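You operate a simulated robot arm through the tools that you are given. There is no shell and no other tool. Be economical: measure what you need, move in short steps, check, and stop when the job is done.

The job below is to be done with a simulated two-armed robot. You get a single attempt, and the scene is never put back.

JOB
Strip the tyre off the blue wheel beside the soak jar and soak its hub clean.
Fine: one stroke of the puller, fingers clear of its claws; leave the wheel in the soak jar with the lid on.
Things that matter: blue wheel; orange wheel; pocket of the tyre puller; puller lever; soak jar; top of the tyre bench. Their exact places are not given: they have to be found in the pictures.

It is judged by the outcome, as a careful person would: the job done as asked, and still so three seconds after it is handed in. It fails if anything else is knocked over, pushed out of place, dropped, spilled or broken. Lids that push on must go on centred and level and be pressed home; caps that screw on are set level and turned clockwise until they are tight.

ROBOT AND FRAMES
Two 7-joint arms with two-finger parallel grippers on one trunk, on a base that drives. Base frame: it is fixed to the floor where the robot stands at the start and does not move with it; the origin is under the middle of the robot, x ahead of it, y to its left, z up; the surface under the hand at the start is at about z = 840. Lengths are in mm, angles in rad, forces in N, time in s.
The left shoulder is at the start at [70, 177, 981], the right one opposite. With the tool pointing down near the work surface each hand reaches from about 260 to 720 mm from the robot's upright axis, wherever it stands, measured 20 degrees to its own side. Places, roughly: pocket of the tyre puller [700, -100, 800]; puller lever [800, -100, 1000]; soak jar [800, 100, 900]; top of the tyre bench [700, -200, 800]. Payload 3.43 kg a hand.
The tool frame of a hand sits at the grasp point between the pads (the TCP): z along the fingers, y along the line on which they close. The tips reach 30 mm beyond it. The gripper opens to 94 mm. The fingers are 28 mm wide and 10 mm thick; the gripper's body (50 by 96 mm) begins 55 mm behind the TCP.
Orientation is that of the tool frame in the base frame, as [roll, pitch, yaw] about the fixed x, y, z axes, in that order (R = Rz(yaw) Ry(pitch) Rx(roll)). With the fingers straight down and closing along the base's y, the tool's x points along the base's -x, its y along +y and its z along -z.

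CONTROLS
- The arms move only by the tool jog_arm. It takes "left_plan", "right_plan" or both (then of equal length, played together; a hand with none holds still); each is a list of rows, each an object (a shift or turn left out is 0, a gripper value left out holds the last) with "travel": the shift along the tool's x, y, z in mm, a list of three; "rot": the turn, a rotation vector about the tool's x, y, z in rad, a list of three; "gripper": the gripper command, from -1 (fully open) to 1 (shut), values between in proportion. In form: [{"travel": [tx, ty, tz], "rot": [ax, ay, az], "gripper": gripper}, ...]. A call has 1 to 10 rows; each row shifts and turns the commanded pose from where the row before left it, along the tool's axes as they then stand. Each row takes 0.2 s and may step no farther than 50 mm and 0.15 rad from the row before; otherwise, or with a gripper value out of range, the whole call is refused. Where a pose cannot be reached the arm comes as near as it can. A force on the tool above 80 N (or 10 N above the force at the start of the call, whichever is more), or a blocked arm, ends the call early, and 0.2 s more pass. The fingers move at their own pace (about 153 mm/s each) and stop on an object; they squeeze with about 39 N. The grip force told is the motor's: it shows also when the fingers shut on nothing. Time passes only in rows, and 0.2 s behind the last, so rows that do not move let the fingers close. It gives the time, the measured TCP pose, the force on the tool (base axes), the opening and the grip force at its end, in the units of the frame above (readings bear some noise), with the torque about the TCP (base axes, N m) and any sound that the robot's microphone picked up.
- Cameras (640 x 400 px; columns grow to the right, rows downward): "scene" is now at [143.4, -1.1, 1322.7]; the picture's right is [-0.00, -1.00, 0.00], its down [-0.37, 0.00, -0.93] and it looks along [0.93, -0.00, -0.37] (base axes); focal length 263 px, centre (320, 200). "left" rides on the left gripper at [76, -14, -102] in its tool frame; the picture's right is [0.18, 0.98, 0.00], its down [-0.75, 0.14, -0.64] and it looks along [-0.63, 0.12, 0.77] (tool axes); focal length 243 px, centre (320, 200). "right" rides on the right gripper at [76, 14, -103] in its tool frame; the picture's right is [-0.18, 0.98, 0.00], its down [-0.75, -0.14, -0.64] and it looks along [-0.63, -0.12, 0.77] (tool axes); focal length 243 px, centre (320, 200).
- get_image(camera): a new picture of that camera. It takes no simulated time.
- raise_lower(by): slides the trunk up (or, below 0, down) by that many mm; the arms and the scene camera ride with it, the base frame stays. It gives what a move gives, with no picture.
- base_move(legs): drives the robot by 1 to 6 legs, each [ahead, turn to the left] in mm and rad, along the robot's own axes; the way and the turn of a leg run together, so that a leg with both is an arc; at most 1500 mm and 3.142 rad a leg. The arms and the cameras ride along, it lands a little off, and it stops where it bumps. It gives what a move gives.
- aim_head(pan, tilt): turns the head with the scene camera to pan (to the left, within 1.501 rad either way) and tilt (down, from -0.506 to 1.204), counted from straight ahead of the robot. It gives what a move gives.
- pixel_to_xyz(camera, pixels): for up to 12 pixels [column, row] of the newest picture of that camera ("zoom" is the newest enlarged one), the place [x, y, z] in the base frame of the surface seen there, good to about 2 mm. It takes no simulated time.
- inspect(camera, box): a new picture of the part [left, top, right, bottom] of that camera's present view, enlarged. It takes no simulated time.
- close_job(): hands the job in; it is judged then, once.

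Go step by step. Measure first, check grasps and placings, and put right what went wrong. The budget is 80 turns and 70 pictures, counting those below and the enlarged ones. Unless the task says otherwise, let go and move clear before handing in.

The tools are called after "Emit:" by a JSON object that holds its "name" and its "arguments". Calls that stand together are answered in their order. jog_arm: Moves the arms, as the interface text tells. Its arguments: {"type":"object","properties":{"left_plan":{"type":"array","items":{"type":"object","properties":{"travel":{"type":"array","items":{"type":"number"}},"rot":{"type":"array","items":{"type":"number"}},"gripper":{"type":"number"}}}},"right_plan":{"type":"array","items":{"type":"object","properties":{"travel":{"type":"array","items":{"type":"number"}},"rot":{"type":"array","items":{"type":"number"}},"gripper":{"type":"number"}}}}},"required":[]} The other tools are called the same way: raise_lower (by) slides the trunk up or down; base_move (legs) drives the base; aim_head (pan, tilt) turns the head that bears the scene camera; get_image (camera) takes a picture; pixel_to_xyz (camera, pixels) gives the place of the surface under pixels of a picture; inspect (camera, box) takes an enlarged picture of a part of a camera's view; close_job () hands the job in.

At the start:

```text
time: 0.0
left_eef_pos: [509.9, 288.8, 1132.9]
left_tcp_rot: [3.141, 0.0, 3.141]
left_contact_force: [0.2, -0.1, 0.2]
left_ft_torque: [0.01, 0.03, 0.02]
left_gripper_width: 94.0
left_grasp_force: 0.0
right_eef_pos: [560.4, -243.6, 1172.6]
right_tcp_rot: [-3.142, 0.001, -3.141]
right_contact_force: [0.1, 0.2, -0.5]
right_ft_torque: [0.0, 0.01, -0.01]
right_gripper_width: 93.8
right_grasp_force: 0.1
trunk travel left (down, up): [-561.0, 279.0]
robot x, y, heading: [2.5, 1.2, 0.001]
head pan, tilt: [0.0, 0.375]
```

scene: 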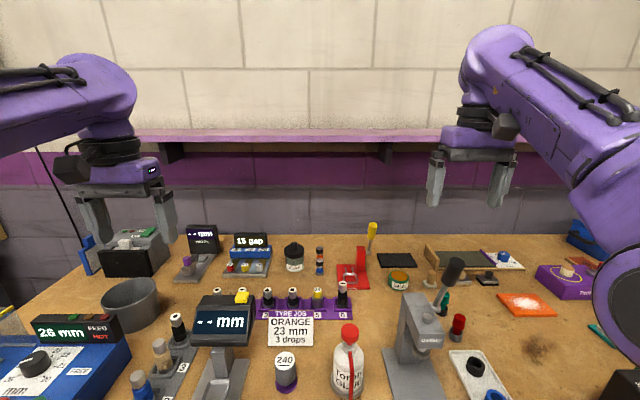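
right: 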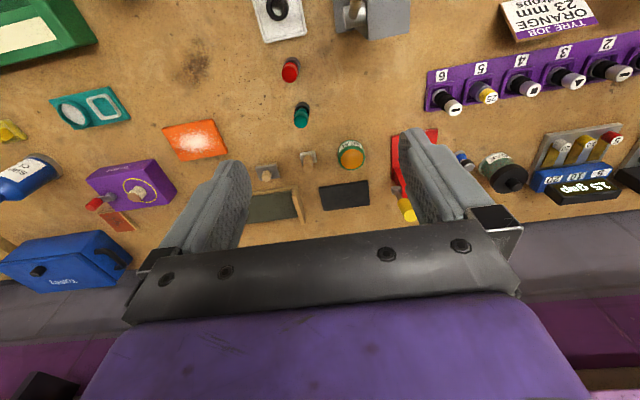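
left: 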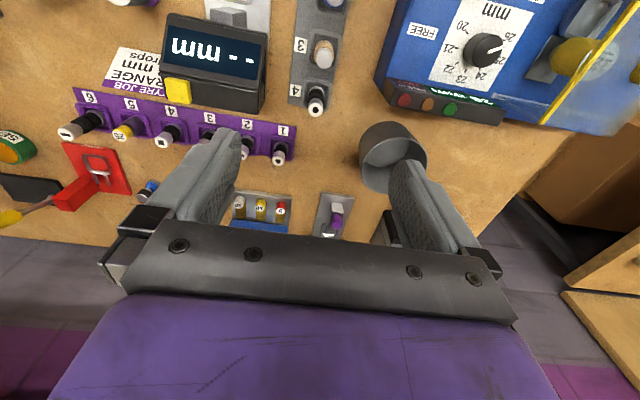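

The first pictures show a cluttered bench; the puller looks to be the grey press near (415,340), and I still need to find the soak jar and the blue wheel. I tilt the head down and look closer.

Emit:
{"name": "aim_head", "arguments": {"pan": -0.1, "tilt": 0.75}}

Emit:
{"name": "get_image", "arguments": {"camera": "scene"}}

Emit:
{"name": "inspect", "arguments": {"camera": "scene", "box": [220, 60, 420, 185]}}

Emit:
{"name": "inspect", "arguments": {"camera": "scene", "box": [340, 100, 540, 225]}}

```text
time: 0.8
left_eef_pos: [511.2, 290.0, 1134.0]
left_tcp_rot: [3.141, 0.0, -3.14]
left_contact_force: [0.8, -0.4, 0.8]
left_ft_torque: [0.05, -0.01, -0.01]
left_gripper_width: 94.0
left_grasp_force: 0.1
right_eef_pos: [560.2, -244.8, 1173.0]
right_tcp_rot: [3.141, 0.003, -3.141]
right_contact_force: [-0.1, 0.4, 0.3]
right_ft_torque: [0.03, 0.0, 0.01]
right_gripper_width: 94.2
right_grasp_force: 0.0
trunk travel left (down, up): [-561.0, 279.0]
robot x, y, heading: [1.1, 1.1, -0.004]
head pan, tilt: [-0.099, 0.75]
```

```text
66 pictures are left
```

scene: 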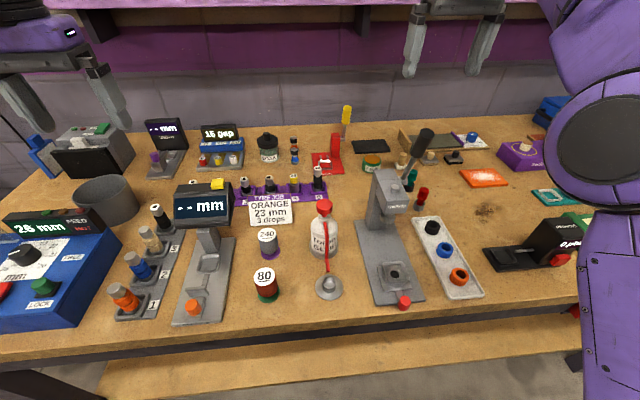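

```text
3.20 times, centred on (320, 122) of scene
```

zoom: 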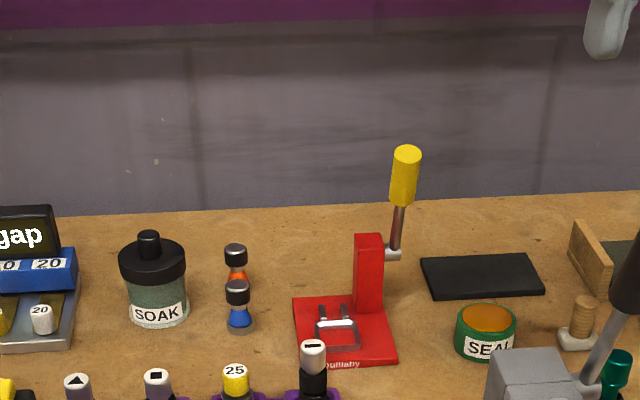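

```text
3.20 times, centred on (440, 162) of scene
```

zoom: 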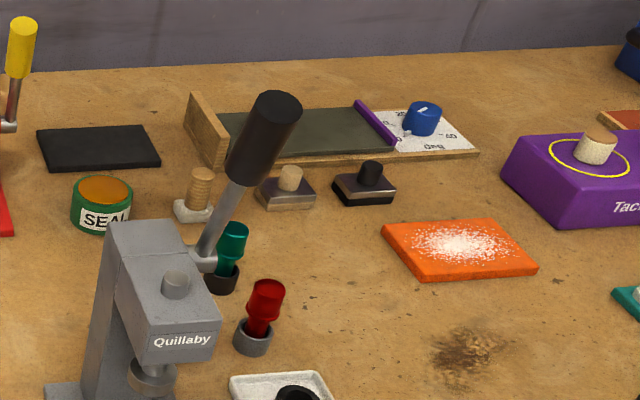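

The red tool at zoom (345,310) marked "…pullaby" with the yellow lever is likely the tyre puller; the SOAK jar is at (268,148) and the orange and blue wheels at (294,150). I measure them and zoom closer.

Emit:
{"name": "inspect", "arguments": {"camera": "scene", "box": [250, 100, 362, 180]}}

Emit:
{"name": "get_image", "arguments": {"camera": "right"}}

Emit:
{"name": "inspect", "arguments": {"camera": "right", "box": [380, 120, 540, 220]}}

```text
5.00 times, centred on (306, 140) of scene
```

zoom: 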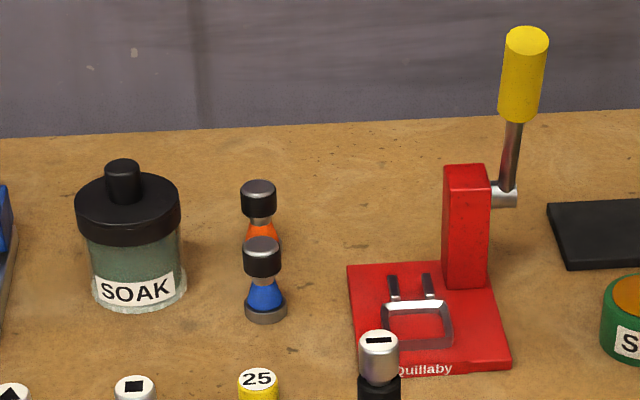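

```text
62 pictures are left
```

right: 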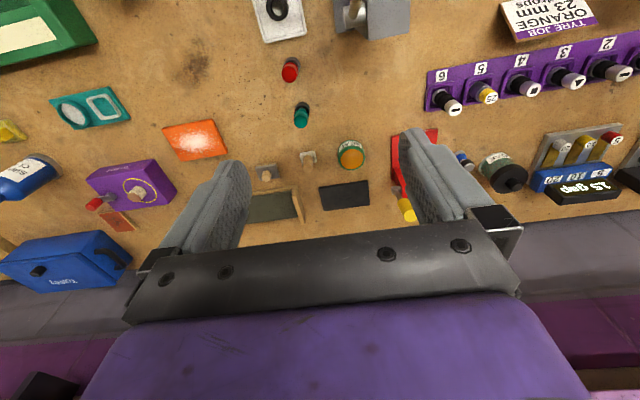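

```text
4.00 times, centred on (460, 170) of right
```

zoom: 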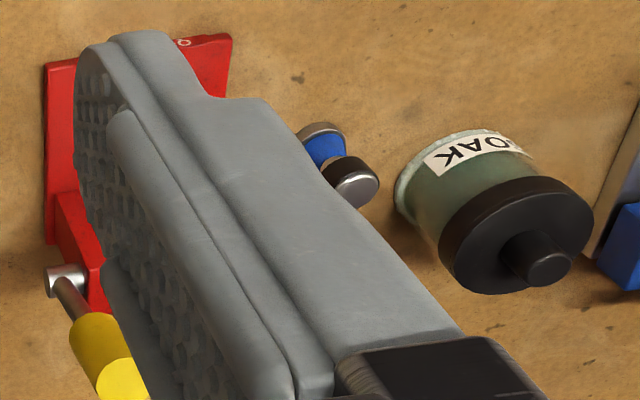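

The wheels stand upright: blue body on a grey foot with a black collar on top, zoom (263,250–315). I re-zoom and measure jar, wheel and puller.

Emit:
{"name": "inspect", "arguments": {"camera": "scene", "box": [250, 100, 362, 180]}}

Emit:
{"name": "pixel_to_xyz", "arguments": {"camera": "zoom", "pixels": [[123, 165], [123, 190], [85, 205], [175, 205], [130, 235], [137, 305], [262, 242], [262, 262], [264, 295], [266, 320], [266, 330], [258, 186]]}}

Emit:
{"name": "pixel_to_xyz", "arguments": {"camera": "zoom", "pixels": [[526, 40], [517, 110], [511, 170], [503, 195], [465, 170], [465, 275], [350, 270], [508, 362], [394, 290], [428, 285], [418, 325], [418, 305]]}}

```text
5.00 times, centred on (306, 140) of scene
```

zoom: 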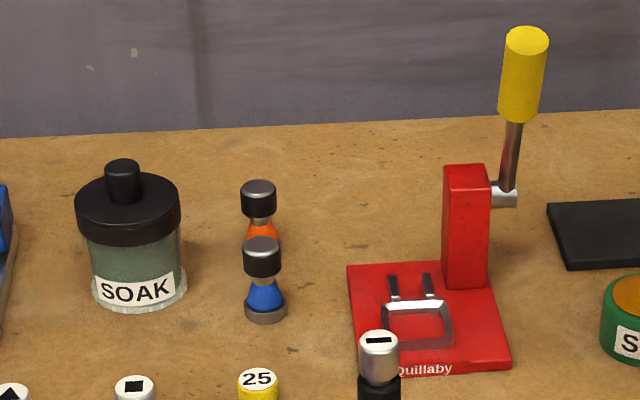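

```text
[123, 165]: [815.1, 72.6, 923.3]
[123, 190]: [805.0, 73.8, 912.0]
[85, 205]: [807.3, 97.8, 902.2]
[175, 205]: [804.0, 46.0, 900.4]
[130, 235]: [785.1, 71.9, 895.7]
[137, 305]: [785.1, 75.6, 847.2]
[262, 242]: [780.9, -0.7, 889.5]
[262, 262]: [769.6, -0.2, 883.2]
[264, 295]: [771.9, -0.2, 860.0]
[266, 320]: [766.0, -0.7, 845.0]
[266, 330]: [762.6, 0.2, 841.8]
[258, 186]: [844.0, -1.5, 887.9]
```

```text
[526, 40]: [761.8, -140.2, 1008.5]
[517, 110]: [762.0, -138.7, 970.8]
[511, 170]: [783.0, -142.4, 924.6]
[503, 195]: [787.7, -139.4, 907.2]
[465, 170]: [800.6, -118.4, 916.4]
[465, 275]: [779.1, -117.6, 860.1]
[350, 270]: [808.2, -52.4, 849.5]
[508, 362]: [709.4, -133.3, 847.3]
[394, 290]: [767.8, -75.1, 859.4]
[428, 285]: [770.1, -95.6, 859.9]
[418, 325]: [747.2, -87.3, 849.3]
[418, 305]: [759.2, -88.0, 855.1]
```

Blue wheel stands at about (778,0), z 841–890; jar at (805,72); puller pocket about (755,-86). They lie just beyond reach, so I check the bench's front edge before driving closer.

Emit:
{"name": "pixel_to_xyz", "arguments": {"camera": "scene", "pixels": [[300, 318], [200, 338], [450, 318], [300, 350], [300, 390], [325, 290], [265, 275], [300, 190], [330, 185]]}}

Emit:
{"name": "jog_arm", "arguments": {"right_plan": [{"travel": [50, 0, 0]}, {"travel": [50, 0, 0]}, {"travel": [40, 0, 0]}]}}

Emit:
{"name": "get_image", "arguments": {"camera": "right"}}

```text
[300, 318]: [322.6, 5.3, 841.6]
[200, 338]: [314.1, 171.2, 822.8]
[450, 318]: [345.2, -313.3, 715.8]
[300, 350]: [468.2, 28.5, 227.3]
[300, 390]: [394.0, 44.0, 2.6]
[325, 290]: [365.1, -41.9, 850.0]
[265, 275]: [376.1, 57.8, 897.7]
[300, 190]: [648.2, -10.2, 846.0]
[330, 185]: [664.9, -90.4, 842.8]
```

```text
time: 1.6
left_eef_pos: [509.9, 287.3, 1133.9]
left_tcp_rot: [3.14, 0.002, 3.14]
left_contact_force: [-0.8, -0.2, 0.3]
left_ft_torque: [0.0, -0.01, -0.02]
left_gripper_width: 94.0
left_grasp_force: 0.1
right_eef_pos: [417.1, -248.0, 1171.2]
right_tcp_rot: [-3.141, 0.003, 3.14]
right_contact_force: [0.0, -0.1, -0.3]
right_ft_torque: [0.0, -0.02, 0.0]
right_gripper_width: 93.7
right_grasp_force: 0.0
trunk travel left (down, up): [-561.0, 279.0]
robot x, y, heading: [-1.6, -2.4, 0.0]
head pan, tilt: [-0.099, 0.75]
```

```text
59 pictures are left
```

right: 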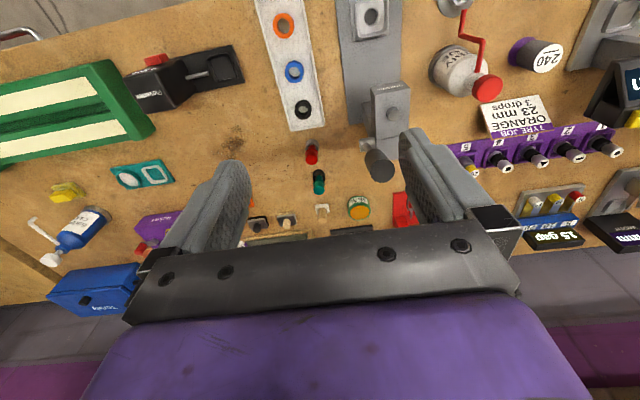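

Bench edge is at x≈320. Before driving in I look straight down to see the clearance between my base and the bench.

Emit:
{"name": "aim_head", "arguments": {"pan": 0, "tilt": 1.2}}

Emit:
{"name": "get_image", "arguments": {"camera": "scene"}}

Emit:
{"name": "pixel_to_xyz", "arguments": {"camera": "scene", "pixels": [[320, 390], [320, 360], [320, 330], [320, 300], [320, 280], [320, 250], [200, 390], [440, 390], [320, 230]]}}

```text
time: 2.5
left_eef_pos: [511.1, 290.3, 1132.6]
left_tcp_rot: [3.142, -0.001, -3.141]
left_contact_force: [-0.1, 0.1, -0.3]
left_ft_torque: [0.0, 0.02, -0.02]
left_gripper_width: 94.1
left_grasp_force: 0.0
right_eef_pos: [419.2, -245.4, 1170.2]
right_tcp_rot: [-3.141, 0.001, -3.141]
right_contact_force: [0.5, -1.0, -0.2]
right_ft_torque: [0.02, -0.04, -0.03]
right_gripper_width: 94.0
right_grasp_force: 0.1
trunk travel left (down, up): [-561.0, 279.0]
robot x, y, heading: [-1.9, 1.1, 0.001]
head pan, tilt: [0.0, 1.201]
```

```text
58 pictures are left
```

scene: 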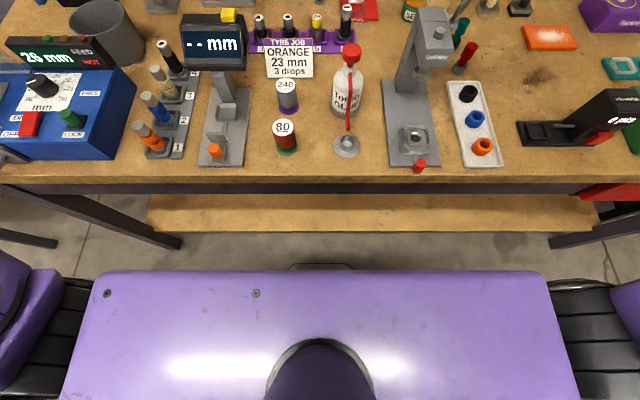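

```text
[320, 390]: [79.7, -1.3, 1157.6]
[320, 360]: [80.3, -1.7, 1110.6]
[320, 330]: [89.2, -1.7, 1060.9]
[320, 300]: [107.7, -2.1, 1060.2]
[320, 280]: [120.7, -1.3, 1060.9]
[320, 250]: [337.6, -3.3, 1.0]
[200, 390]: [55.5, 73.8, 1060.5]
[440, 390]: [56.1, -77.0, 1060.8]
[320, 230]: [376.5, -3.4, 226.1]
```

Emit:
{"name": "pixel_to_xyz", "arguments": {"camera": "scene", "pixels": [[300, 267], [320, 266], [345, 267], [295, 268], [320, 233], [320, 236], [320, 200], [320, 186]]}}

```text
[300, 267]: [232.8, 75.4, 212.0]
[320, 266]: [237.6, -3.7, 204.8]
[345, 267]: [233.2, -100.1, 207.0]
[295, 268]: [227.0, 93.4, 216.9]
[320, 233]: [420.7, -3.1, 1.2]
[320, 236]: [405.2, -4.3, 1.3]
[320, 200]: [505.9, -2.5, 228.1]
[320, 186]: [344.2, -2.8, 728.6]
```

My base front is at x≈238, the shelf edge at ≈376, so 120 mm ahead is free. I drive 120.

Emit:
{"name": "base_move", "arguments": {"legs": [[120, 0]]}}

Emit:
{"name": "aim_head", "arguments": {"pan": -0.1, "tilt": 0.75}}

Emit:
{"name": "get_image", "arguments": {"camera": "scene"}}

Emit:
{"name": "get_image", "arguments": {"camera": "right"}}

```text
time: 3.9
left_eef_pos: [614.4, 290.0, 1131.5]
left_tcp_rot: [-3.141, -0.004, 3.14]
left_contact_force: [-0.1, -0.9, 0.3]
left_ft_torque: [0.0, -0.02, -0.01]
left_gripper_width: 94.0
left_grasp_force: 0.0
right_eef_pos: [522.6, -245.9, 1169.2]
right_tcp_rot: [-3.14, -0.001, 3.141]
right_contact_force: [0.4, -0.5, -0.2]
right_ft_torque: [-0.01, 0.03, 0.03]
right_gripper_width: 93.9
right_grasp_force: 0.0
trunk travel left (down, up): [-561.0, 279.0]
robot x, y, heading: [100.9, -0.2, 0.0]
head pan, tilt: [0.0, 1.201]
stopped in leg 1: the robot was blocked; the commanded pose is now the measured one
```

```text
time: 4.8
left_eef_pos: [613.5, 288.8, 1131.8]
left_tcp_rot: [-3.14, -0.002, -3.14]
left_contact_force: [0.2, -0.6, 0.1]
left_ft_torque: [-0.01, 0.01, 0.03]
left_gripper_width: 93.5
left_grasp_force: 0.1
right_eef_pos: [522.1, -245.3, 1169.9]
right_tcp_rot: [-3.14, -0.002, -3.142]
right_contact_force: [-0.3, 0.4, 0.1]
right_ft_torque: [0.01, 0.0, -0.01]
right_gripper_width: 94.0
right_grasp_force: 0.1
trunk travel left (down, up): [-561.0, 279.0]
robot x, y, heading: [102.6, 2.2, -0.001]
head pan, tilt: [-0.099, 0.75]
```

```text
57 pictures are left
```

scene: 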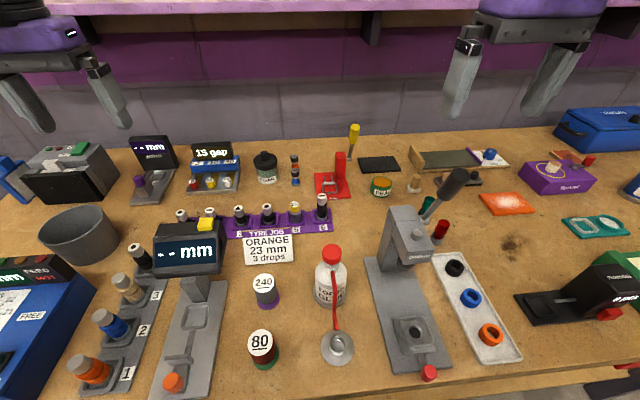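

```text
56 pictures are left
```

right: 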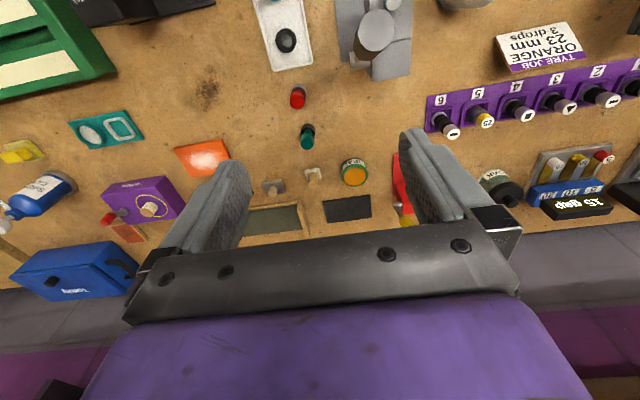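

The base stopped at x≈101 and nothing was disturbed. I bring the right hand in for a close camera view of puller and wheels.

Emit:
{"name": "jog_arm", "arguments": {"right_plan": [{"travel": [-30, 40, 20]}, {"travel": [-30, 40, 20]}, {"travel": [-30, 40, 20]}, {"travel": [-10, 40, 20]}]}}

Emit:
{"name": "get_image", "arguments": {"camera": "right"}}

```text
refused: row 1 steps farther than a row can; nothing moved
```

```text
55 pictures are left
```

right: 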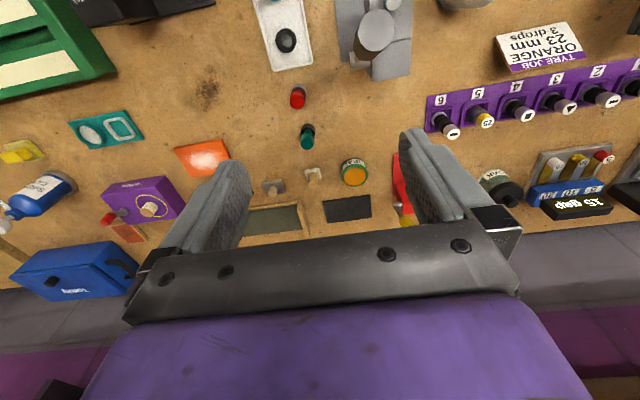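

The step was 54 mm, over the limit; I use smaller rows.

Emit:
{"name": "jog_arm", "arguments": {"right_plan": [{"travel": [-20, 30, 20]}, {"travel": [-20, 30, 20]}, {"travel": [-20, 30, 20]}, {"travel": [-20, 30, 20]}, {"travel": [0, 30, 20]}]}}

Emit:
{"name": "get_image", "arguments": {"camera": "right"}}

```text
time: 6.0
left_eef_pos: [613.6, 291.1, 1131.5]
left_tcp_rot: [-3.139, -0.002, 3.14]
left_contact_force: [-1.0, 0.5, 1.1]
left_ft_torque: [-0.03, 0.0, -0.01]
left_gripper_width: 94.0
left_grasp_force: 0.1
right_eef_pos: [602.4, -92.7, 1071.4]
right_tcp_rot: [-3.139, 0.0, -3.141]
right_contact_force: [0.2, -0.1, -0.1]
right_ft_torque: [0.01, -0.02, -0.05]
right_gripper_width: 94.0
right_grasp_force: 0.2
trunk travel left (down, up): [-561.0, 279.0]
robot x, y, heading: [103.7, -0.2, 0.001]
head pan, tilt: [-0.099, 0.75]
```

```text
54 pictures are left
```

right: 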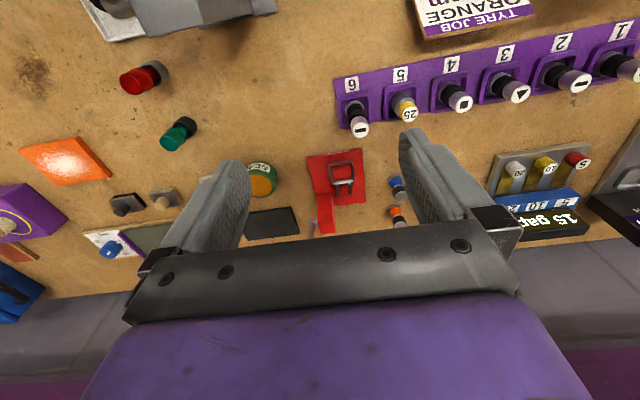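

Emit:
{"name": "inspect", "arguments": {"camera": "right", "box": [290, 138, 418, 238]}}

Emit:
{"name": "pixel_to_xyz", "arguments": {"camera": "zoom", "pixels": [[90, 90], [330, 55], [365, 330], [180, 460], [210, 150], [290, 140], [215, 225], [300, 220], [255, 190], [255, 160], [240, 110], [255, 235]]}}

```text
4.00 times, centred on (354, 188) of right
```

zoom: 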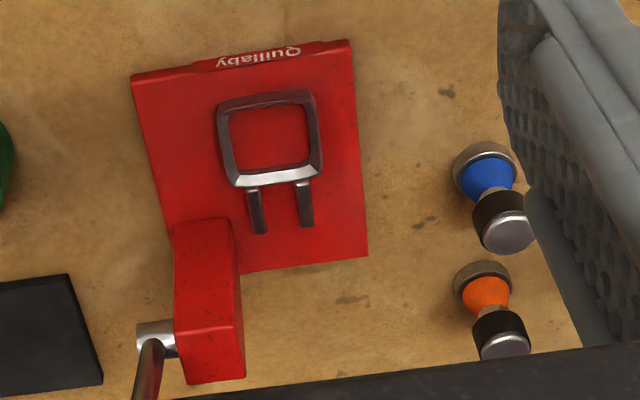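

```text
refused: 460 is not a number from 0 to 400
```

Emit:
{"name": "pixel_to_xyz", "arguments": {"camera": "zoom", "pixels": [[222, 105], [308, 95], [318, 165], [235, 180], [270, 140], [270, 175], [252, 192], [303, 187], [260, 228], [308, 222], [510, 235], [490, 155]]}}

Emit:
{"name": "pixel_to_xyz", "arguments": {"camera": "zoom", "pixels": [[135, 85], [350, 50], [365, 250], [170, 220], [205, 240], [205, 320], [155, 335], [485, 215], [485, 180], [460, 180], [515, 180], [502, 345]]}}

Emit:
{"name": "inspect", "arguments": {"camera": "right", "box": [330, 142, 362, 162]}}

Emit:
{"name": "inspect", "arguments": {"camera": "right", "box": [376, 168, 408, 188]}}

```text
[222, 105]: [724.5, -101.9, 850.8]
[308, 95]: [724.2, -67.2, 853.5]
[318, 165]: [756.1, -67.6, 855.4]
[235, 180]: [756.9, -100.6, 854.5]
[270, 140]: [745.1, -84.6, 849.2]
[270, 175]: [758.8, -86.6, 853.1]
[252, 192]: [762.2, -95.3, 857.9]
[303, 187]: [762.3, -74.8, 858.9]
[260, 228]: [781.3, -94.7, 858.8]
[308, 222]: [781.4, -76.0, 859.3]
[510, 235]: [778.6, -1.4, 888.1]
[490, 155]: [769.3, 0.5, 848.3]
```

```text
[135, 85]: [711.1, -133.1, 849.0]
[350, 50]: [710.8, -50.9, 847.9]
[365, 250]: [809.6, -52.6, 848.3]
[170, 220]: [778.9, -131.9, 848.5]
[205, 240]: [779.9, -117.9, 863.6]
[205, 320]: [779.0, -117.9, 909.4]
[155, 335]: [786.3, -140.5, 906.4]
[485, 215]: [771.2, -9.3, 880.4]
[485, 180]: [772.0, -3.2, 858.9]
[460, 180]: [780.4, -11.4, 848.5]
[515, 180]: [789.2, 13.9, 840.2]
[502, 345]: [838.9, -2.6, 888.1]
```

```text
16.00 times, centred on (346, 152) of right
```

zoom: 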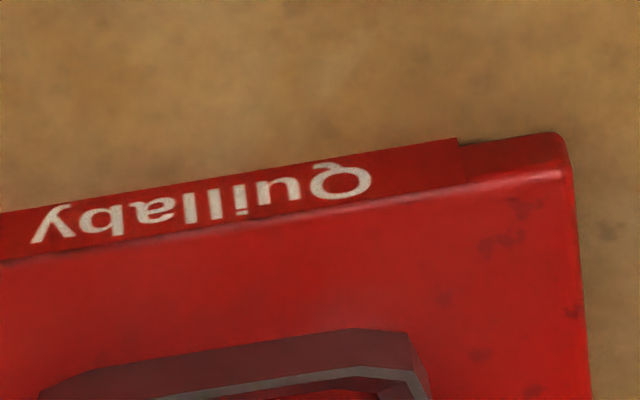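

```text
16.00 times, centred on (392, 178) of right
```

zoom: 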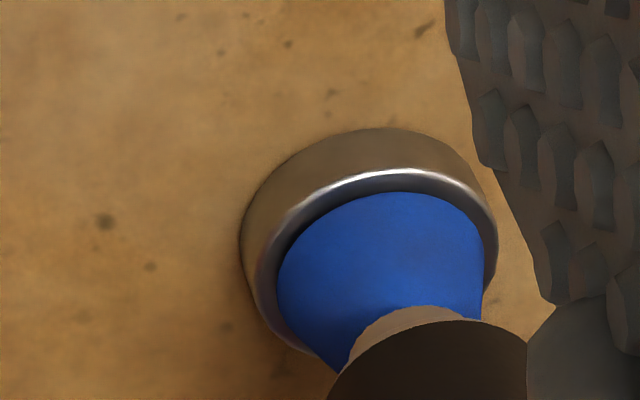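

The wheel's waist and knob are clear, and the pocket is the steel frame around (741,-84), inside about 28 mm, with two prongs (claws) behind it at x 762–781. I turn the robot a little left so that the right arm reaches all stations.

Emit:
{"name": "base_move", "arguments": {"legs": [[-15, 0], [0, 0.35]]}}

Emit:
{"name": "get_image", "arguments": {"camera": "scene"}}

```text
time: 7.8
left_eef_pos: [470.4, 444.6, 1131.5]
left_tcp_rot: [3.141, -0.002, -2.798]
left_contact_force: [0.6, 0.6, -0.2]
left_ft_torque: [0.0, 0.01, -0.05]
left_gripper_width: 93.8
left_grasp_force: 0.0
right_eef_pos: [589.9, 80.6, 1071.4]
right_tcp_rot: [-3.141, -0.002, -2.8]
right_contact_force: [0.1, 0.8, 0.2]
right_ft_torque: [-0.04, 0.0, -0.01]
right_gripper_width: 94.3
right_grasp_force: 0.0
trunk travel left (down, up): [-561.0, 279.0]
robot x, y, heading: [83.4, -2.9, 0.335]
head pan, tilt: [-0.099, 0.75]
```

```text
50 pictures are left
```

scene: 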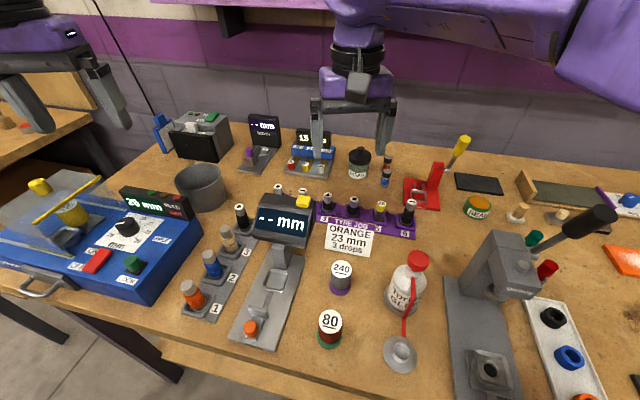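

The arm followed well. I turn the right hand to yaw π/2 so the fingers close along x and the camera stays away from the lever.

Emit:
{"name": "jog_arm", "arguments": {"right_plan": [{"rot": [0, 0, 0.15]}, {"rot": [0, 0, 0.15]}, {"rot": [0, 0, 0.15]}, {"rot": [0, 0, 0.15]}, {"rot": [0, 0, 0.15]}, {"rot": [0, 0, 0.15]}, {"rot": [0, 0, 0.15]}, {"rot": [0, 0, 0.15]}, {"rot": [0, 0, 0.15]}, {"rot": [0, 0, 0.15]}]}}

Emit:
{"name": "jog_arm", "arguments": {"right_plan": [{"rot": [0, 0, 0.137]}, {"rot": [0, 0, 0.137]}, {"rot": [0, 0, 0.138]}, {"gripper": -0.2}]}}

```text
time: 10.0
left_eef_pos: [471.9, 443.6, 1131.9]
left_tcp_rot: [-3.142, -0.001, -2.799]
left_contact_force: [-0.6, -0.1, 0.1]
left_ft_torque: [-0.01, 0.0, -0.03]
left_gripper_width: 94.1
left_grasp_force: 0.0
right_eef_pos: [590.5, 80.9, 1069.8]
right_tcp_rot: [-3.14, 0.001, 1.984]
right_contact_force: [-0.3, 0.3, 0.6]
right_ft_torque: [0.01, 0.01, -0.02]
right_gripper_width: 94.1
right_grasp_force: 0.2
trunk travel left (down, up): [-561.0, 279.0]
robot x, y, heading: [87.1, 1.4, 0.34]
head pan, tilt: [-0.099, 0.75]
```

```text
time: 11.0
left_eef_pos: [471.5, 443.8, 1131.7]
left_tcp_rot: [3.141, -0.001, -2.799]
left_contact_force: [-0.3, -0.5, 0.1]
left_ft_torque: [0.02, 0.02, 0.03]
left_gripper_width: 94.0
left_grasp_force: 0.1
right_eef_pos: [590.6, 80.9, 1070.7]
right_tcp_rot: [-3.142, 0.003, 1.569]
right_contact_force: [0.4, -0.3, 0.1]
right_ft_torque: [-0.02, 0.02, 0.0]
right_gripper_width: 56.2
right_grasp_force: 0.1
trunk travel left (down, up): [-561.0, 279.0]
robot x, y, heading: [88.0, 0.5, 0.334]
head pan, tilt: [-0.099, 0.75]
```

Now tool x = base +y, tool y = base +x. I move over the blue wheel at height 990, then tilt 0.15 away from the lever side.

Emit:
{"name": "jog_arm", "arguments": {"right_plan": [{"travel": [-16, 38, 16]}, {"travel": [-16, 38, 16]}, {"travel": [-16, 38, 16]}, {"travel": [-16, 38, 16]}, {"travel": [-16, 35, 16]}, {"rot": [0, -0.15, 0]}]}}

Emit:
{"name": "get_image", "arguments": {"camera": "right"}}

Emit:
{"name": "inspect", "arguments": {"camera": "scene", "box": [328, 110, 456, 190]}}

```text
time: 12.4
left_eef_pos: [471.3, 446.6, 1131.8]
left_tcp_rot: [-3.141, -0.004, -2.8]
left_contact_force: [-0.4, 0.9, 0.0]
left_ft_torque: [0.02, -0.04, -0.01]
left_gripper_width: 93.8
left_grasp_force: 0.1
right_eef_pos: [778.4, 1.5, 990.7]
right_tcp_rot: [-3.14, 0.156, 1.573]
right_contact_force: [-0.3, 0.7, 0.8]
right_ft_torque: [-0.01, -0.03, -0.02]
right_gripper_width: 56.6
right_grasp_force: 0.1
trunk travel left (down, up): [-561.0, 279.0]
robot x, y, heading: [89.1, 1.3, 0.341]
head pan, tilt: [-0.099, 0.75]
```

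```text
49 pictures are left
```

right: 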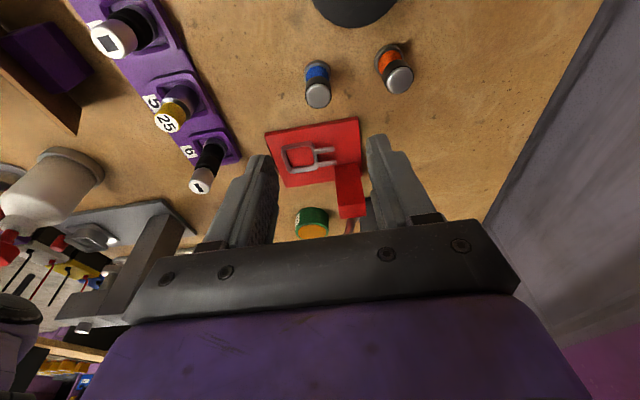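

```text
5.00 times, centred on (392, 150) of scene
```

zoom: 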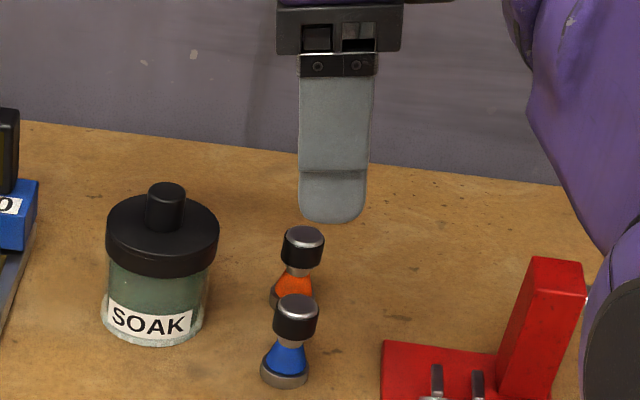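

Emit:
{"name": "pixel_to_xyz", "arguments": {"camera": "zoom", "pixels": [[600, 150], [560, 60], [620, 260], [600, 320], [630, 380], [297, 300], [297, 312], [297, 330], [280, 315], [315, 315], [268, 372], [284, 380]]}}

Emit:
{"name": "pixel_to_xyz", "arguments": {"camera": "right", "pixels": [[317, 96], [311, 97], [328, 97], [317, 87], [317, 105], [317, 70], [317, 63], [399, 79], [400, 72], [298, 158], [325, 150], [350, 190]]}}

Emit:
{"name": "inspect", "arguments": {"camera": "right", "box": [260, 40, 420, 140]}}

```text
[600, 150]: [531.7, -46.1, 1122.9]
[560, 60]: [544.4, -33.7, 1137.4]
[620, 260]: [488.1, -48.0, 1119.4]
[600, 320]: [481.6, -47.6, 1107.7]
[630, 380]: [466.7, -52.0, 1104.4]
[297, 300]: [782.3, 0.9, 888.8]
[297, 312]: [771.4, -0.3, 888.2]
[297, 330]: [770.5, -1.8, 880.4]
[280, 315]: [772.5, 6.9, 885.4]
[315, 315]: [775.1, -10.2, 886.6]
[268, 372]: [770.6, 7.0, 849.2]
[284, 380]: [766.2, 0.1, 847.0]
```

```text
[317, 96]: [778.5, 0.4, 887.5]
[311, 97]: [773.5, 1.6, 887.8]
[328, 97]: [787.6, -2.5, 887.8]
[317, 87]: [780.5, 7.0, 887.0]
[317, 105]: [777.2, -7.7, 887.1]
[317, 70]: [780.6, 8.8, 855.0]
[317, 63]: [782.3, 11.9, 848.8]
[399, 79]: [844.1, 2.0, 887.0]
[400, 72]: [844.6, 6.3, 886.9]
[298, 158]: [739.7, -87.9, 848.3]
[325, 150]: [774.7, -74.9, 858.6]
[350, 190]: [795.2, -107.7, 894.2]
```

```text
4.00 times, centred on (340, 90) of right
```

zoom: 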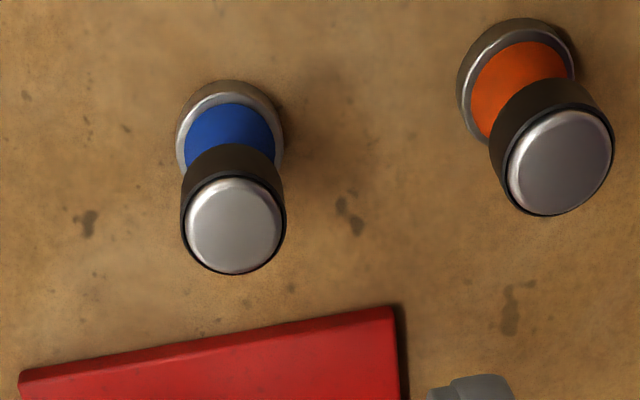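

The head of the blue wheel is at (779.5, 0), top z 888, radius ≈9, and the foot is at z 841–849. I lower the right hand so the TCP is at z≈885 and stop open to check.

Emit:
{"name": "jog_arm", "arguments": {"right_plan": [{"travel": [5, 0.5, 35]}, {"travel": [5, 0.5, 35]}, {"travel": [5, 0, 34]}, {}]}}

Emit:
{"name": "inspect", "arguments": {"camera": "scene", "box": [328, 110, 456, 190]}}

```text
time: 13.4
left_eef_pos: [472.3, 444.4, 1132.6]
left_tcp_rot: [-3.141, -0.002, -2.799]
left_contact_force: [0.3, -0.5, 0.5]
left_ft_torque: [-0.01, 0.02, -0.01]
left_gripper_width: 94.1
left_grasp_force: 0.0
right_eef_pos: [780.5, 0.3, 884.0]
right_tcp_rot: [-3.141, 0.153, 1.571]
right_contact_force: [-0.2, -0.2, 0.1]
right_ft_torque: [0.0, 0.01, 0.04]
right_gripper_width: 56.3
right_grasp_force: 0.0
trunk travel left (down, up): [-561.0, 279.0]
robot x, y, heading: [88.0, -0.2, 0.339]
head pan, tilt: [-0.099, 0.75]
```

```text
5.00 times, centred on (392, 150) of scene
```

zoom: 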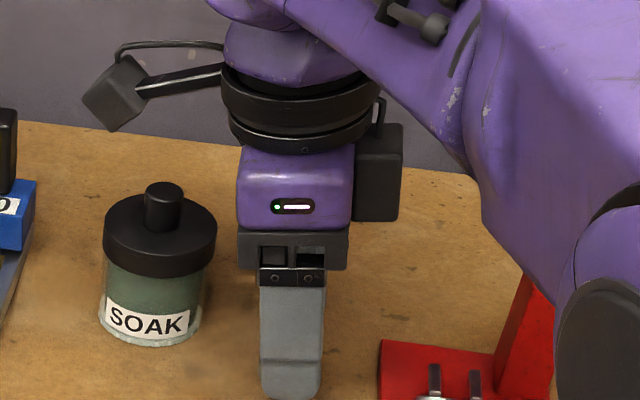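

A black box sits on the lever-facing side of the wrist (zoom (380,180)); I measure it before closing, since the lever handle will be near the pocket.

Emit:
{"name": "pixel_to_xyz", "arguments": {"camera": "zoom", "pixels": [[400, 130], [400, 175], [398, 215], [360, 180], [380, 130], [430, 25], [120, 90], [370, 205]]}}

Emit:
{"name": "jog_arm", "arguments": {"right_plan": [{"gripper": 1}, {"gripper": 1}, {"gripper": 1}]}}

```text
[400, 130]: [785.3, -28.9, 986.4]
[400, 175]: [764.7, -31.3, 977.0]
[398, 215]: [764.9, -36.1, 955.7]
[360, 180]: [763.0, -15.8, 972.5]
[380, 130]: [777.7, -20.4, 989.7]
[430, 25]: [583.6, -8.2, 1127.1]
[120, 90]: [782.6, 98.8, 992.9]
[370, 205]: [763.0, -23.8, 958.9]
```

```text
time: 14.2
left_eef_pos: [472.5, 444.8, 1132.5]
left_tcp_rot: [-3.14, -0.004, -2.8]
left_contact_force: [-0.6, -0.3, -0.2]
left_ft_torque: [0.0, -0.02, 0.02]
left_gripper_width: 94.0
left_grasp_force: 0.1
right_eef_pos: [779.1, 0.7, 884.2]
right_tcp_rot: [-3.141, 0.153, 1.573]
right_contact_force: [-0.3, -0.6, -0.1]
right_ft_torque: [0.0, 0.03, 0.01]
right_gripper_width: 21.6
right_grasp_force: 39.0
trunk travel left (down, up): [-561.0, 279.0]
robot x, y, heading: [88.8, -2.4, 0.343]
head pan, tilt: [-0.099, 0.75]
```

Held at 21.6 mm opening. The wrist box reaches 36 mm toward -y, so ≈8 mm from the lever handle at the pocket; I check the forearm's places against the lever too while lifting straight up.

Emit:
{"name": "jog_arm", "arguments": {"right_plan": [{"travel": [-7.5, 0, -48]}, {"travel": [-2, 0, -12]}]}}

Emit:
{"name": "get_image", "arguments": {"camera": "scene"}}

Emit:
{"name": "inspect", "arguments": {"camera": "scene", "box": [328, 90, 488, 190]}}

Emit:
{"name": "pixel_to_xyz", "arguments": {"camera": "zoom", "pixels": [[400, 120], [430, 180], [450, 230], [480, 300], [520, 250], [560, 200], [600, 300], [480, 150]]}}

Emit:
{"name": "inspect", "arguments": {"camera": "right", "box": [200, 70, 456, 230]}}

```text
time: 14.8
left_eef_pos: [472.2, 443.8, 1132.4]
left_tcp_rot: [-3.141, -0.003, -2.798]
left_contact_force: [-0.4, 0.6, 0.7]
left_ft_torque: [-0.01, -0.02, -0.01]
left_gripper_width: 94.0
left_grasp_force: 0.1
right_eef_pos: [778.1, -1.2, 945.4]
right_tcp_rot: [-3.139, 0.152, 1.574]
right_contact_force: [0.3, -0.6, -0.3]
right_ft_torque: [0.0, -0.01, 0.02]
right_gripper_width: 21.0
right_grasp_force: 39.1
trunk travel left (down, up): [-561.0, 279.0]
robot x, y, heading: [88.5, 3.8, 0.347]
head pan, tilt: [-0.099, 0.75]
```

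```text
45 pictures are left
```

scene: 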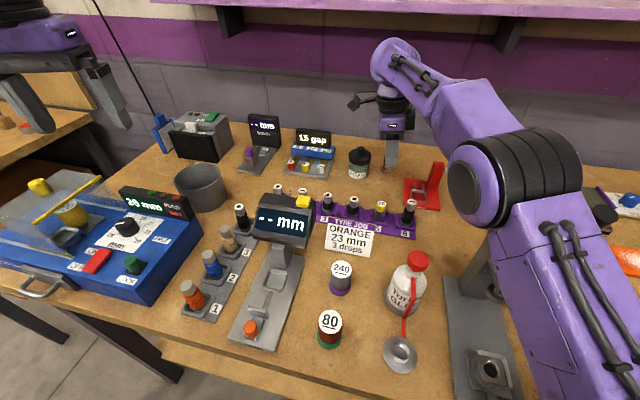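

```text
4.00 times, centred on (408, 140) of scene
```

zoom: 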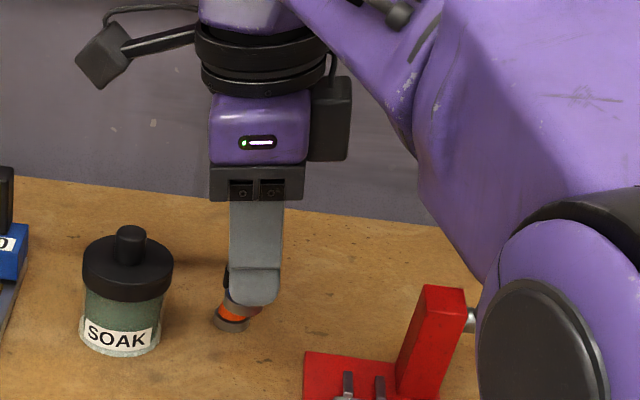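

```text
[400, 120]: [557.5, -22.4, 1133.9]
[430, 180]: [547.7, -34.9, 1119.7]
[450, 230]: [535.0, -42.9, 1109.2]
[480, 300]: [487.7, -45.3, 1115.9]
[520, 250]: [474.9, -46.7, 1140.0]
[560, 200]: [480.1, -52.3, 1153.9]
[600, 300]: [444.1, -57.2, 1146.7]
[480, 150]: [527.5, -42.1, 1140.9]
```

```text
2.50 times, centred on (328, 150) of right
```

zoom: 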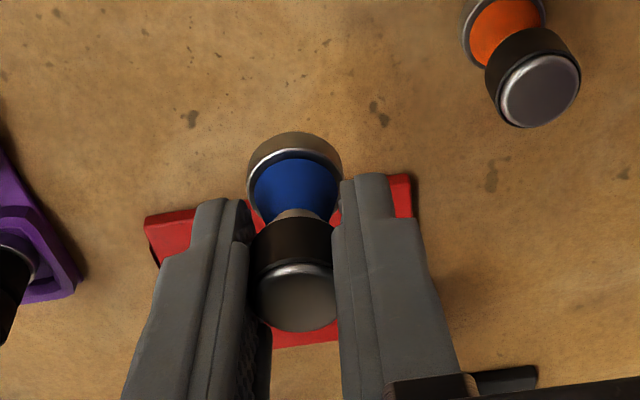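

Whole wheel (head, blue body and foot) lifted. Now I measure the pocket precisely from the scene camera.

Emit:
{"name": "inspect", "arguments": {"camera": "scene", "box": [400, 160, 448, 215]}}

Emit:
{"name": "inspect", "arguments": {"camera": "right", "box": [290, 120, 370, 170]}}

```text
7.27 times, centred on (424, 188) of scene
```

zoom: 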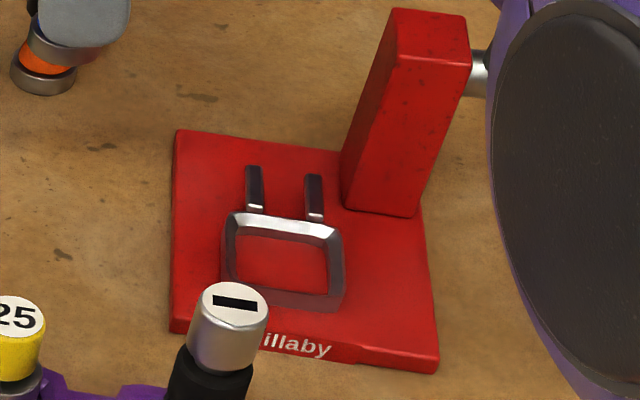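

```text
8.00 times, centred on (330, 145) of right
```

zoom: 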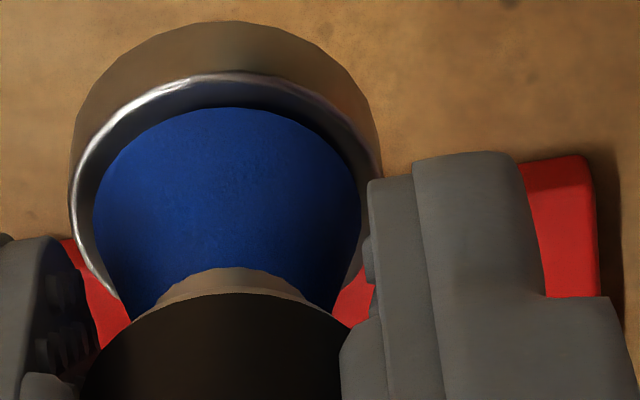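

Emit:
{"name": "inspect", "arguments": {"camera": "scene", "box": [400, 180, 440, 205]}}

Emit:
{"name": "pixel_to_xyz", "arguments": {"camera": "scene", "pixels": [[418.9, 196.5], [411.4, 190.6], [426.5, 192.5], [426.3, 202], [411.5, 199]]}}

```text
16.00 times, centred on (420, 192) of scene
```

zoom: 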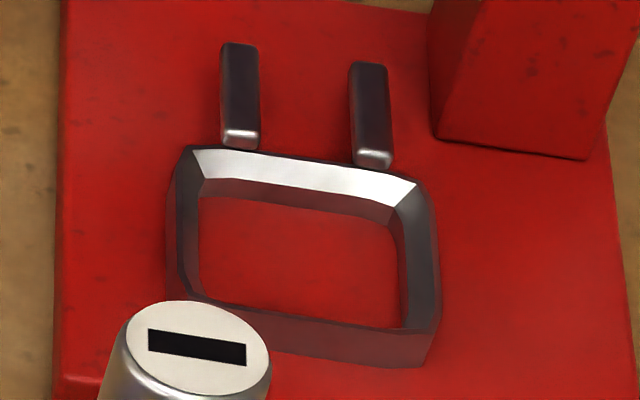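

```text
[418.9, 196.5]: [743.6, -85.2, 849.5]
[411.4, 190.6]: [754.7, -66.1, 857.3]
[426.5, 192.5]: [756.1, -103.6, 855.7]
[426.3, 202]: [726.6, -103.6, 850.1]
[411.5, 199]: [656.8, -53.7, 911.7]
```

Emit:
{"name": "pixel_to_xyz", "arguments": {"camera": "zoom", "pixels": [[203, 200], [392, 230], [395, 318], [205, 290], [182, 155], [425, 192], [432, 325], [195, 155], [412, 187], [300, 260], [240, 135], [373, 155]]}}

```text
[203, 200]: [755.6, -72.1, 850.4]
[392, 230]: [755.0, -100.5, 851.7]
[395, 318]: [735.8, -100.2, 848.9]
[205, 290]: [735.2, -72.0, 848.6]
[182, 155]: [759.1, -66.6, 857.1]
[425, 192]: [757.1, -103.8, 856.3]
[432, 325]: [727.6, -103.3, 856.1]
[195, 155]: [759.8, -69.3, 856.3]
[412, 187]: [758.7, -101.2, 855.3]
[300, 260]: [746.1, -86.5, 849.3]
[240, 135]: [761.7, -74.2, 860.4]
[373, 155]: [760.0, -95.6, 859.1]
```

Pocket centre is (741.5, -85), floor 849, rim 857, inner ≈28 mm. I hover the wheel above it at TCP z 945.

Emit:
{"name": "jog_arm", "arguments": {"right_plan": [{"travel": [-41, -18.3, 6.3]}, {"travel": [-41, -18.3, 6.4]}, {}]}}

Emit:
{"name": "inspect", "arguments": {"camera": "right", "box": [240, 100, 400, 200]}}

Emit:
{"name": "inspect", "arguments": {"camera": "scene", "box": [368, 110, 496, 190]}}

```text
time: 15.6
left_eef_pos: [471.8, 445.6, 1131.7]
left_tcp_rot: [-3.141, -0.002, -2.801]
left_contact_force: [0.3, 0.8, -0.1]
left_ft_torque: [-0.02, 0.0, 0.02]
left_gripper_width: 93.7
left_grasp_force: 0.0
right_eef_pos: [742.6, -85.9, 944.0]
right_tcp_rot: [-3.141, 0.152, 1.573]
right_contact_force: [0.3, 0.4, -0.5]
right_ft_torque: [-0.05, 0.01, -0.03]
right_gripper_width: 21.3
right_grasp_force: 39.2
trunk travel left (down, up): [-561.0, 279.0]
robot x, y, heading: [86.4, -0.6, 0.342]
head pan, tilt: [-0.099, 0.75]
```

```text
4.00 times, centred on (320, 150) of right
```

zoom: 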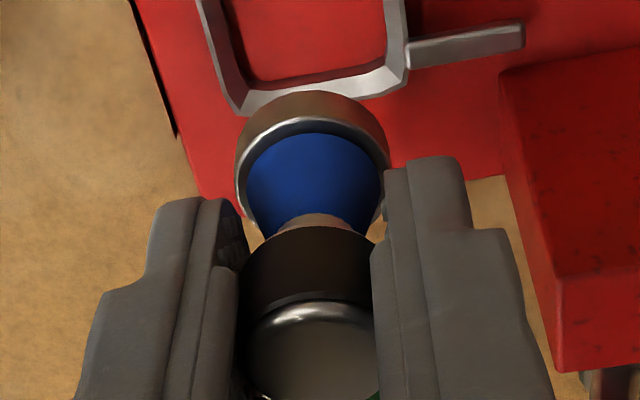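

```text
5.00 times, centred on (432, 150) of scene
```

zoom: 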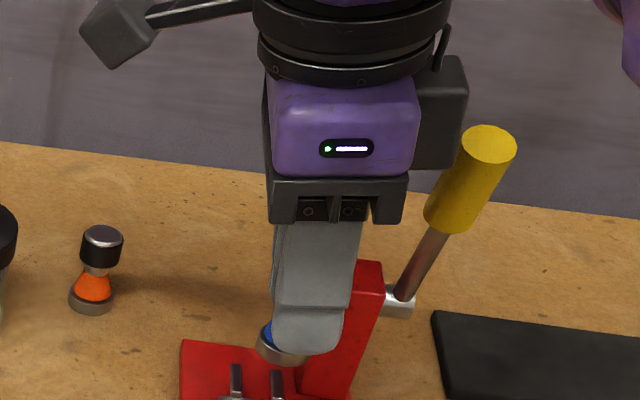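

Emit:
{"name": "pixel_to_xyz", "arguments": {"camera": "zoom", "pixels": [[460, 70], [462, 110], [455, 155], [430, 165], [468, 145], [460, 160], [445, 190], [430, 220], [490, 145], [510, 150], [285, 345], [262, 335]]}}

Emit:
{"name": "inspect", "arguments": {"camera": "right", "box": [240, 100, 400, 200]}}

Emit:
{"name": "pixel_to_xyz", "arguments": {"camera": "zoom", "pixels": [[312, 98], [240, 150], [388, 150], [312, 126], [242, 175], [387, 170], [310, 325], [310, 305], [250, 110], [400, 70], [310, 250], [310, 180]]}}

```text
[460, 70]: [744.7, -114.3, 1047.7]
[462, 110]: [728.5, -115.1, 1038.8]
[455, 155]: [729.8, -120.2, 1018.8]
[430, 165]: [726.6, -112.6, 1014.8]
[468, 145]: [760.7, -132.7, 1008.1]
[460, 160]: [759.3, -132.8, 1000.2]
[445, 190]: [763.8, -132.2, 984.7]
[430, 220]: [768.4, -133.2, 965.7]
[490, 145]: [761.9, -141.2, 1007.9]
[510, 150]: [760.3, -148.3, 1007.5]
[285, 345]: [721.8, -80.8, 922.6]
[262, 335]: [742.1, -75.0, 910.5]
```

```text
4.00 times, centred on (320, 150) of right
```

zoom: 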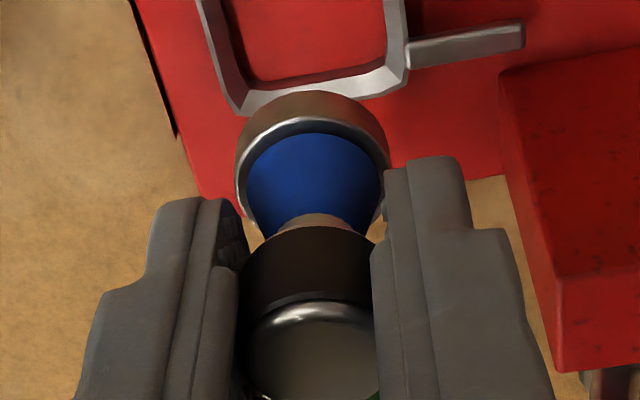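

```text
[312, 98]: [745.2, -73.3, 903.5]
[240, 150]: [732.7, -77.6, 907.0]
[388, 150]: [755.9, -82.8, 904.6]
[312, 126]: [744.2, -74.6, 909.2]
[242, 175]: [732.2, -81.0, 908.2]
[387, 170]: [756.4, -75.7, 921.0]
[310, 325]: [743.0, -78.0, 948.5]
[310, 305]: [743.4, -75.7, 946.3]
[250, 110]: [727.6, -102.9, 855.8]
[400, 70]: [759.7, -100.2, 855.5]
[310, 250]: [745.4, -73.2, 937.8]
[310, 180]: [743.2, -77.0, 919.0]
```

The foot centre is around (743, -85.7), bottom ≈903; the box clears the lever handle by ≈9 mm. I shift 1.4 mm toward me, lower to just above the rim, and check.

Emit:
{"name": "jog_arm", "arguments": {"right_plan": [{"travel": [3.6, -1.4, 20]}, {"travel": [3.1, 0, 20]}, {}]}}

Emit:
{"name": "inspect", "arguments": {"camera": "right", "box": [240, 100, 400, 200]}}

Emit:
{"name": "pixel_to_xyz", "arguments": {"camera": "zoom", "pixels": [[312, 98], [240, 150], [388, 150], [312, 126], [250, 90], [400, 70]]}}

Emit:
{"name": "inspect", "arguments": {"camera": "scene", "box": [396, 165, 444, 195]}}

```text
time: 16.4
left_eef_pos: [470.6, 444.2, 1131.3]
left_tcp_rot: [-3.141, -0.001, -2.799]
left_contact_force: [-0.2, 0.1, 0.1]
left_ft_torque: [-0.01, 0.0, -0.02]
left_gripper_width: 93.8
left_grasp_force: 0.0
right_eef_pos: [741.8, -84.8, 905.0]
right_tcp_rot: [3.141, 0.152, 1.572]
right_contact_force: [0.3, 0.3, -0.5]
right_ft_torque: [0.0, -0.02, 0.02]
right_gripper_width: 21.2
right_grasp_force: 39.2
trunk travel left (down, up): [-561.0, 279.0]
robot x, y, heading: [86.0, -2.7, 0.347]
head pan, tilt: [-0.099, 0.75]
```

```text
4.00 times, centred on (320, 150) of right
```

zoom: 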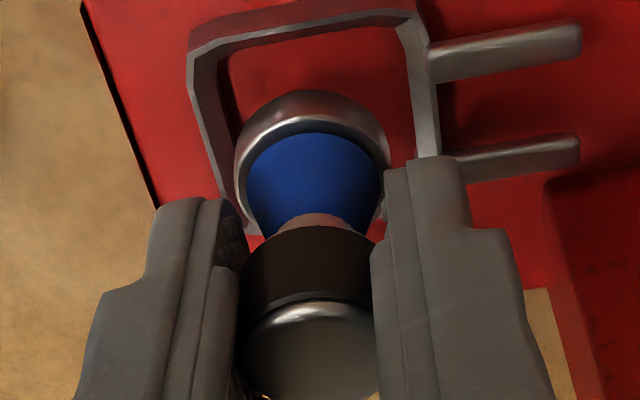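

```text
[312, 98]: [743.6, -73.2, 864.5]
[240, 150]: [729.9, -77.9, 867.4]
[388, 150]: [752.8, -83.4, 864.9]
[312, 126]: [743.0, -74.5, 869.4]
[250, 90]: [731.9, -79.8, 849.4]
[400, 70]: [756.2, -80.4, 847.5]
```

```text
13.33 times, centred on (420, 180) of scene
```

zoom: 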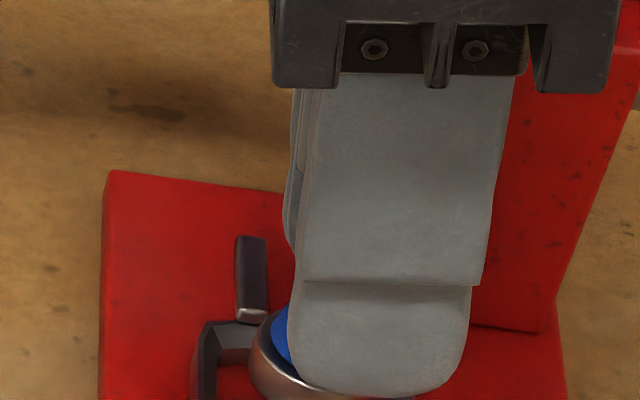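

Foot centre now ≈(741.6, -85.5), 2 mm from nominal at most. I lower 14 mm in small steps into the pocket.

Emit:
{"name": "jog_arm", "arguments": {"right_plan": [{"travel": [0.9, 0, 5]}, {"travel": [0.8, 0, 4]}, {"travel": [0.6, 0, 3]}, {}]}}

Emit:
{"name": "inspect", "arguments": {"camera": "right", "box": [240, 100, 400, 200]}}

Emit:
{"name": "pixel_to_xyz", "arguments": {"camera": "zoom", "pixels": [[312, 98], [240, 150], [388, 150], [312, 126], [310, 80], [310, 320]]}}

```text
time: 17.4
left_eef_pos: [471.6, 444.9, 1133.3]
left_tcp_rot: [-3.141, -0.002, -2.799]
left_contact_force: [0.0, -0.4, -0.2]
left_ft_torque: [-0.02, -0.01, -0.02]
left_gripper_width: 93.9
left_grasp_force: 0.0
right_eef_pos: [740.6, -82.8, 892.5]
right_tcp_rot: [-3.14, 0.152, 1.573]
right_contact_force: [0.1, -0.8, -0.7]
right_ft_torque: [0.03, 0.01, 0.0]
right_gripper_width: 21.1
right_grasp_force: 39.5
trunk travel left (down, up): [-561.0, 279.0]
robot x, y, heading: [88.4, 3.8, 0.344]
head pan, tilt: [-0.099, 0.75]
```

```text
4.00 times, centred on (320, 150) of right
```

zoom: 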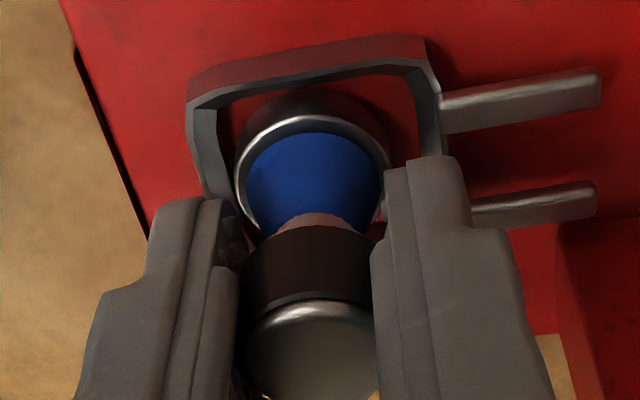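

```text
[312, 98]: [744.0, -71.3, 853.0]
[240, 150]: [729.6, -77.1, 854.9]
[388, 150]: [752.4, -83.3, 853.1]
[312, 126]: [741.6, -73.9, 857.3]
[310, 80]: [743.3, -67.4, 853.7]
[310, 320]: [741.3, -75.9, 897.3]
```

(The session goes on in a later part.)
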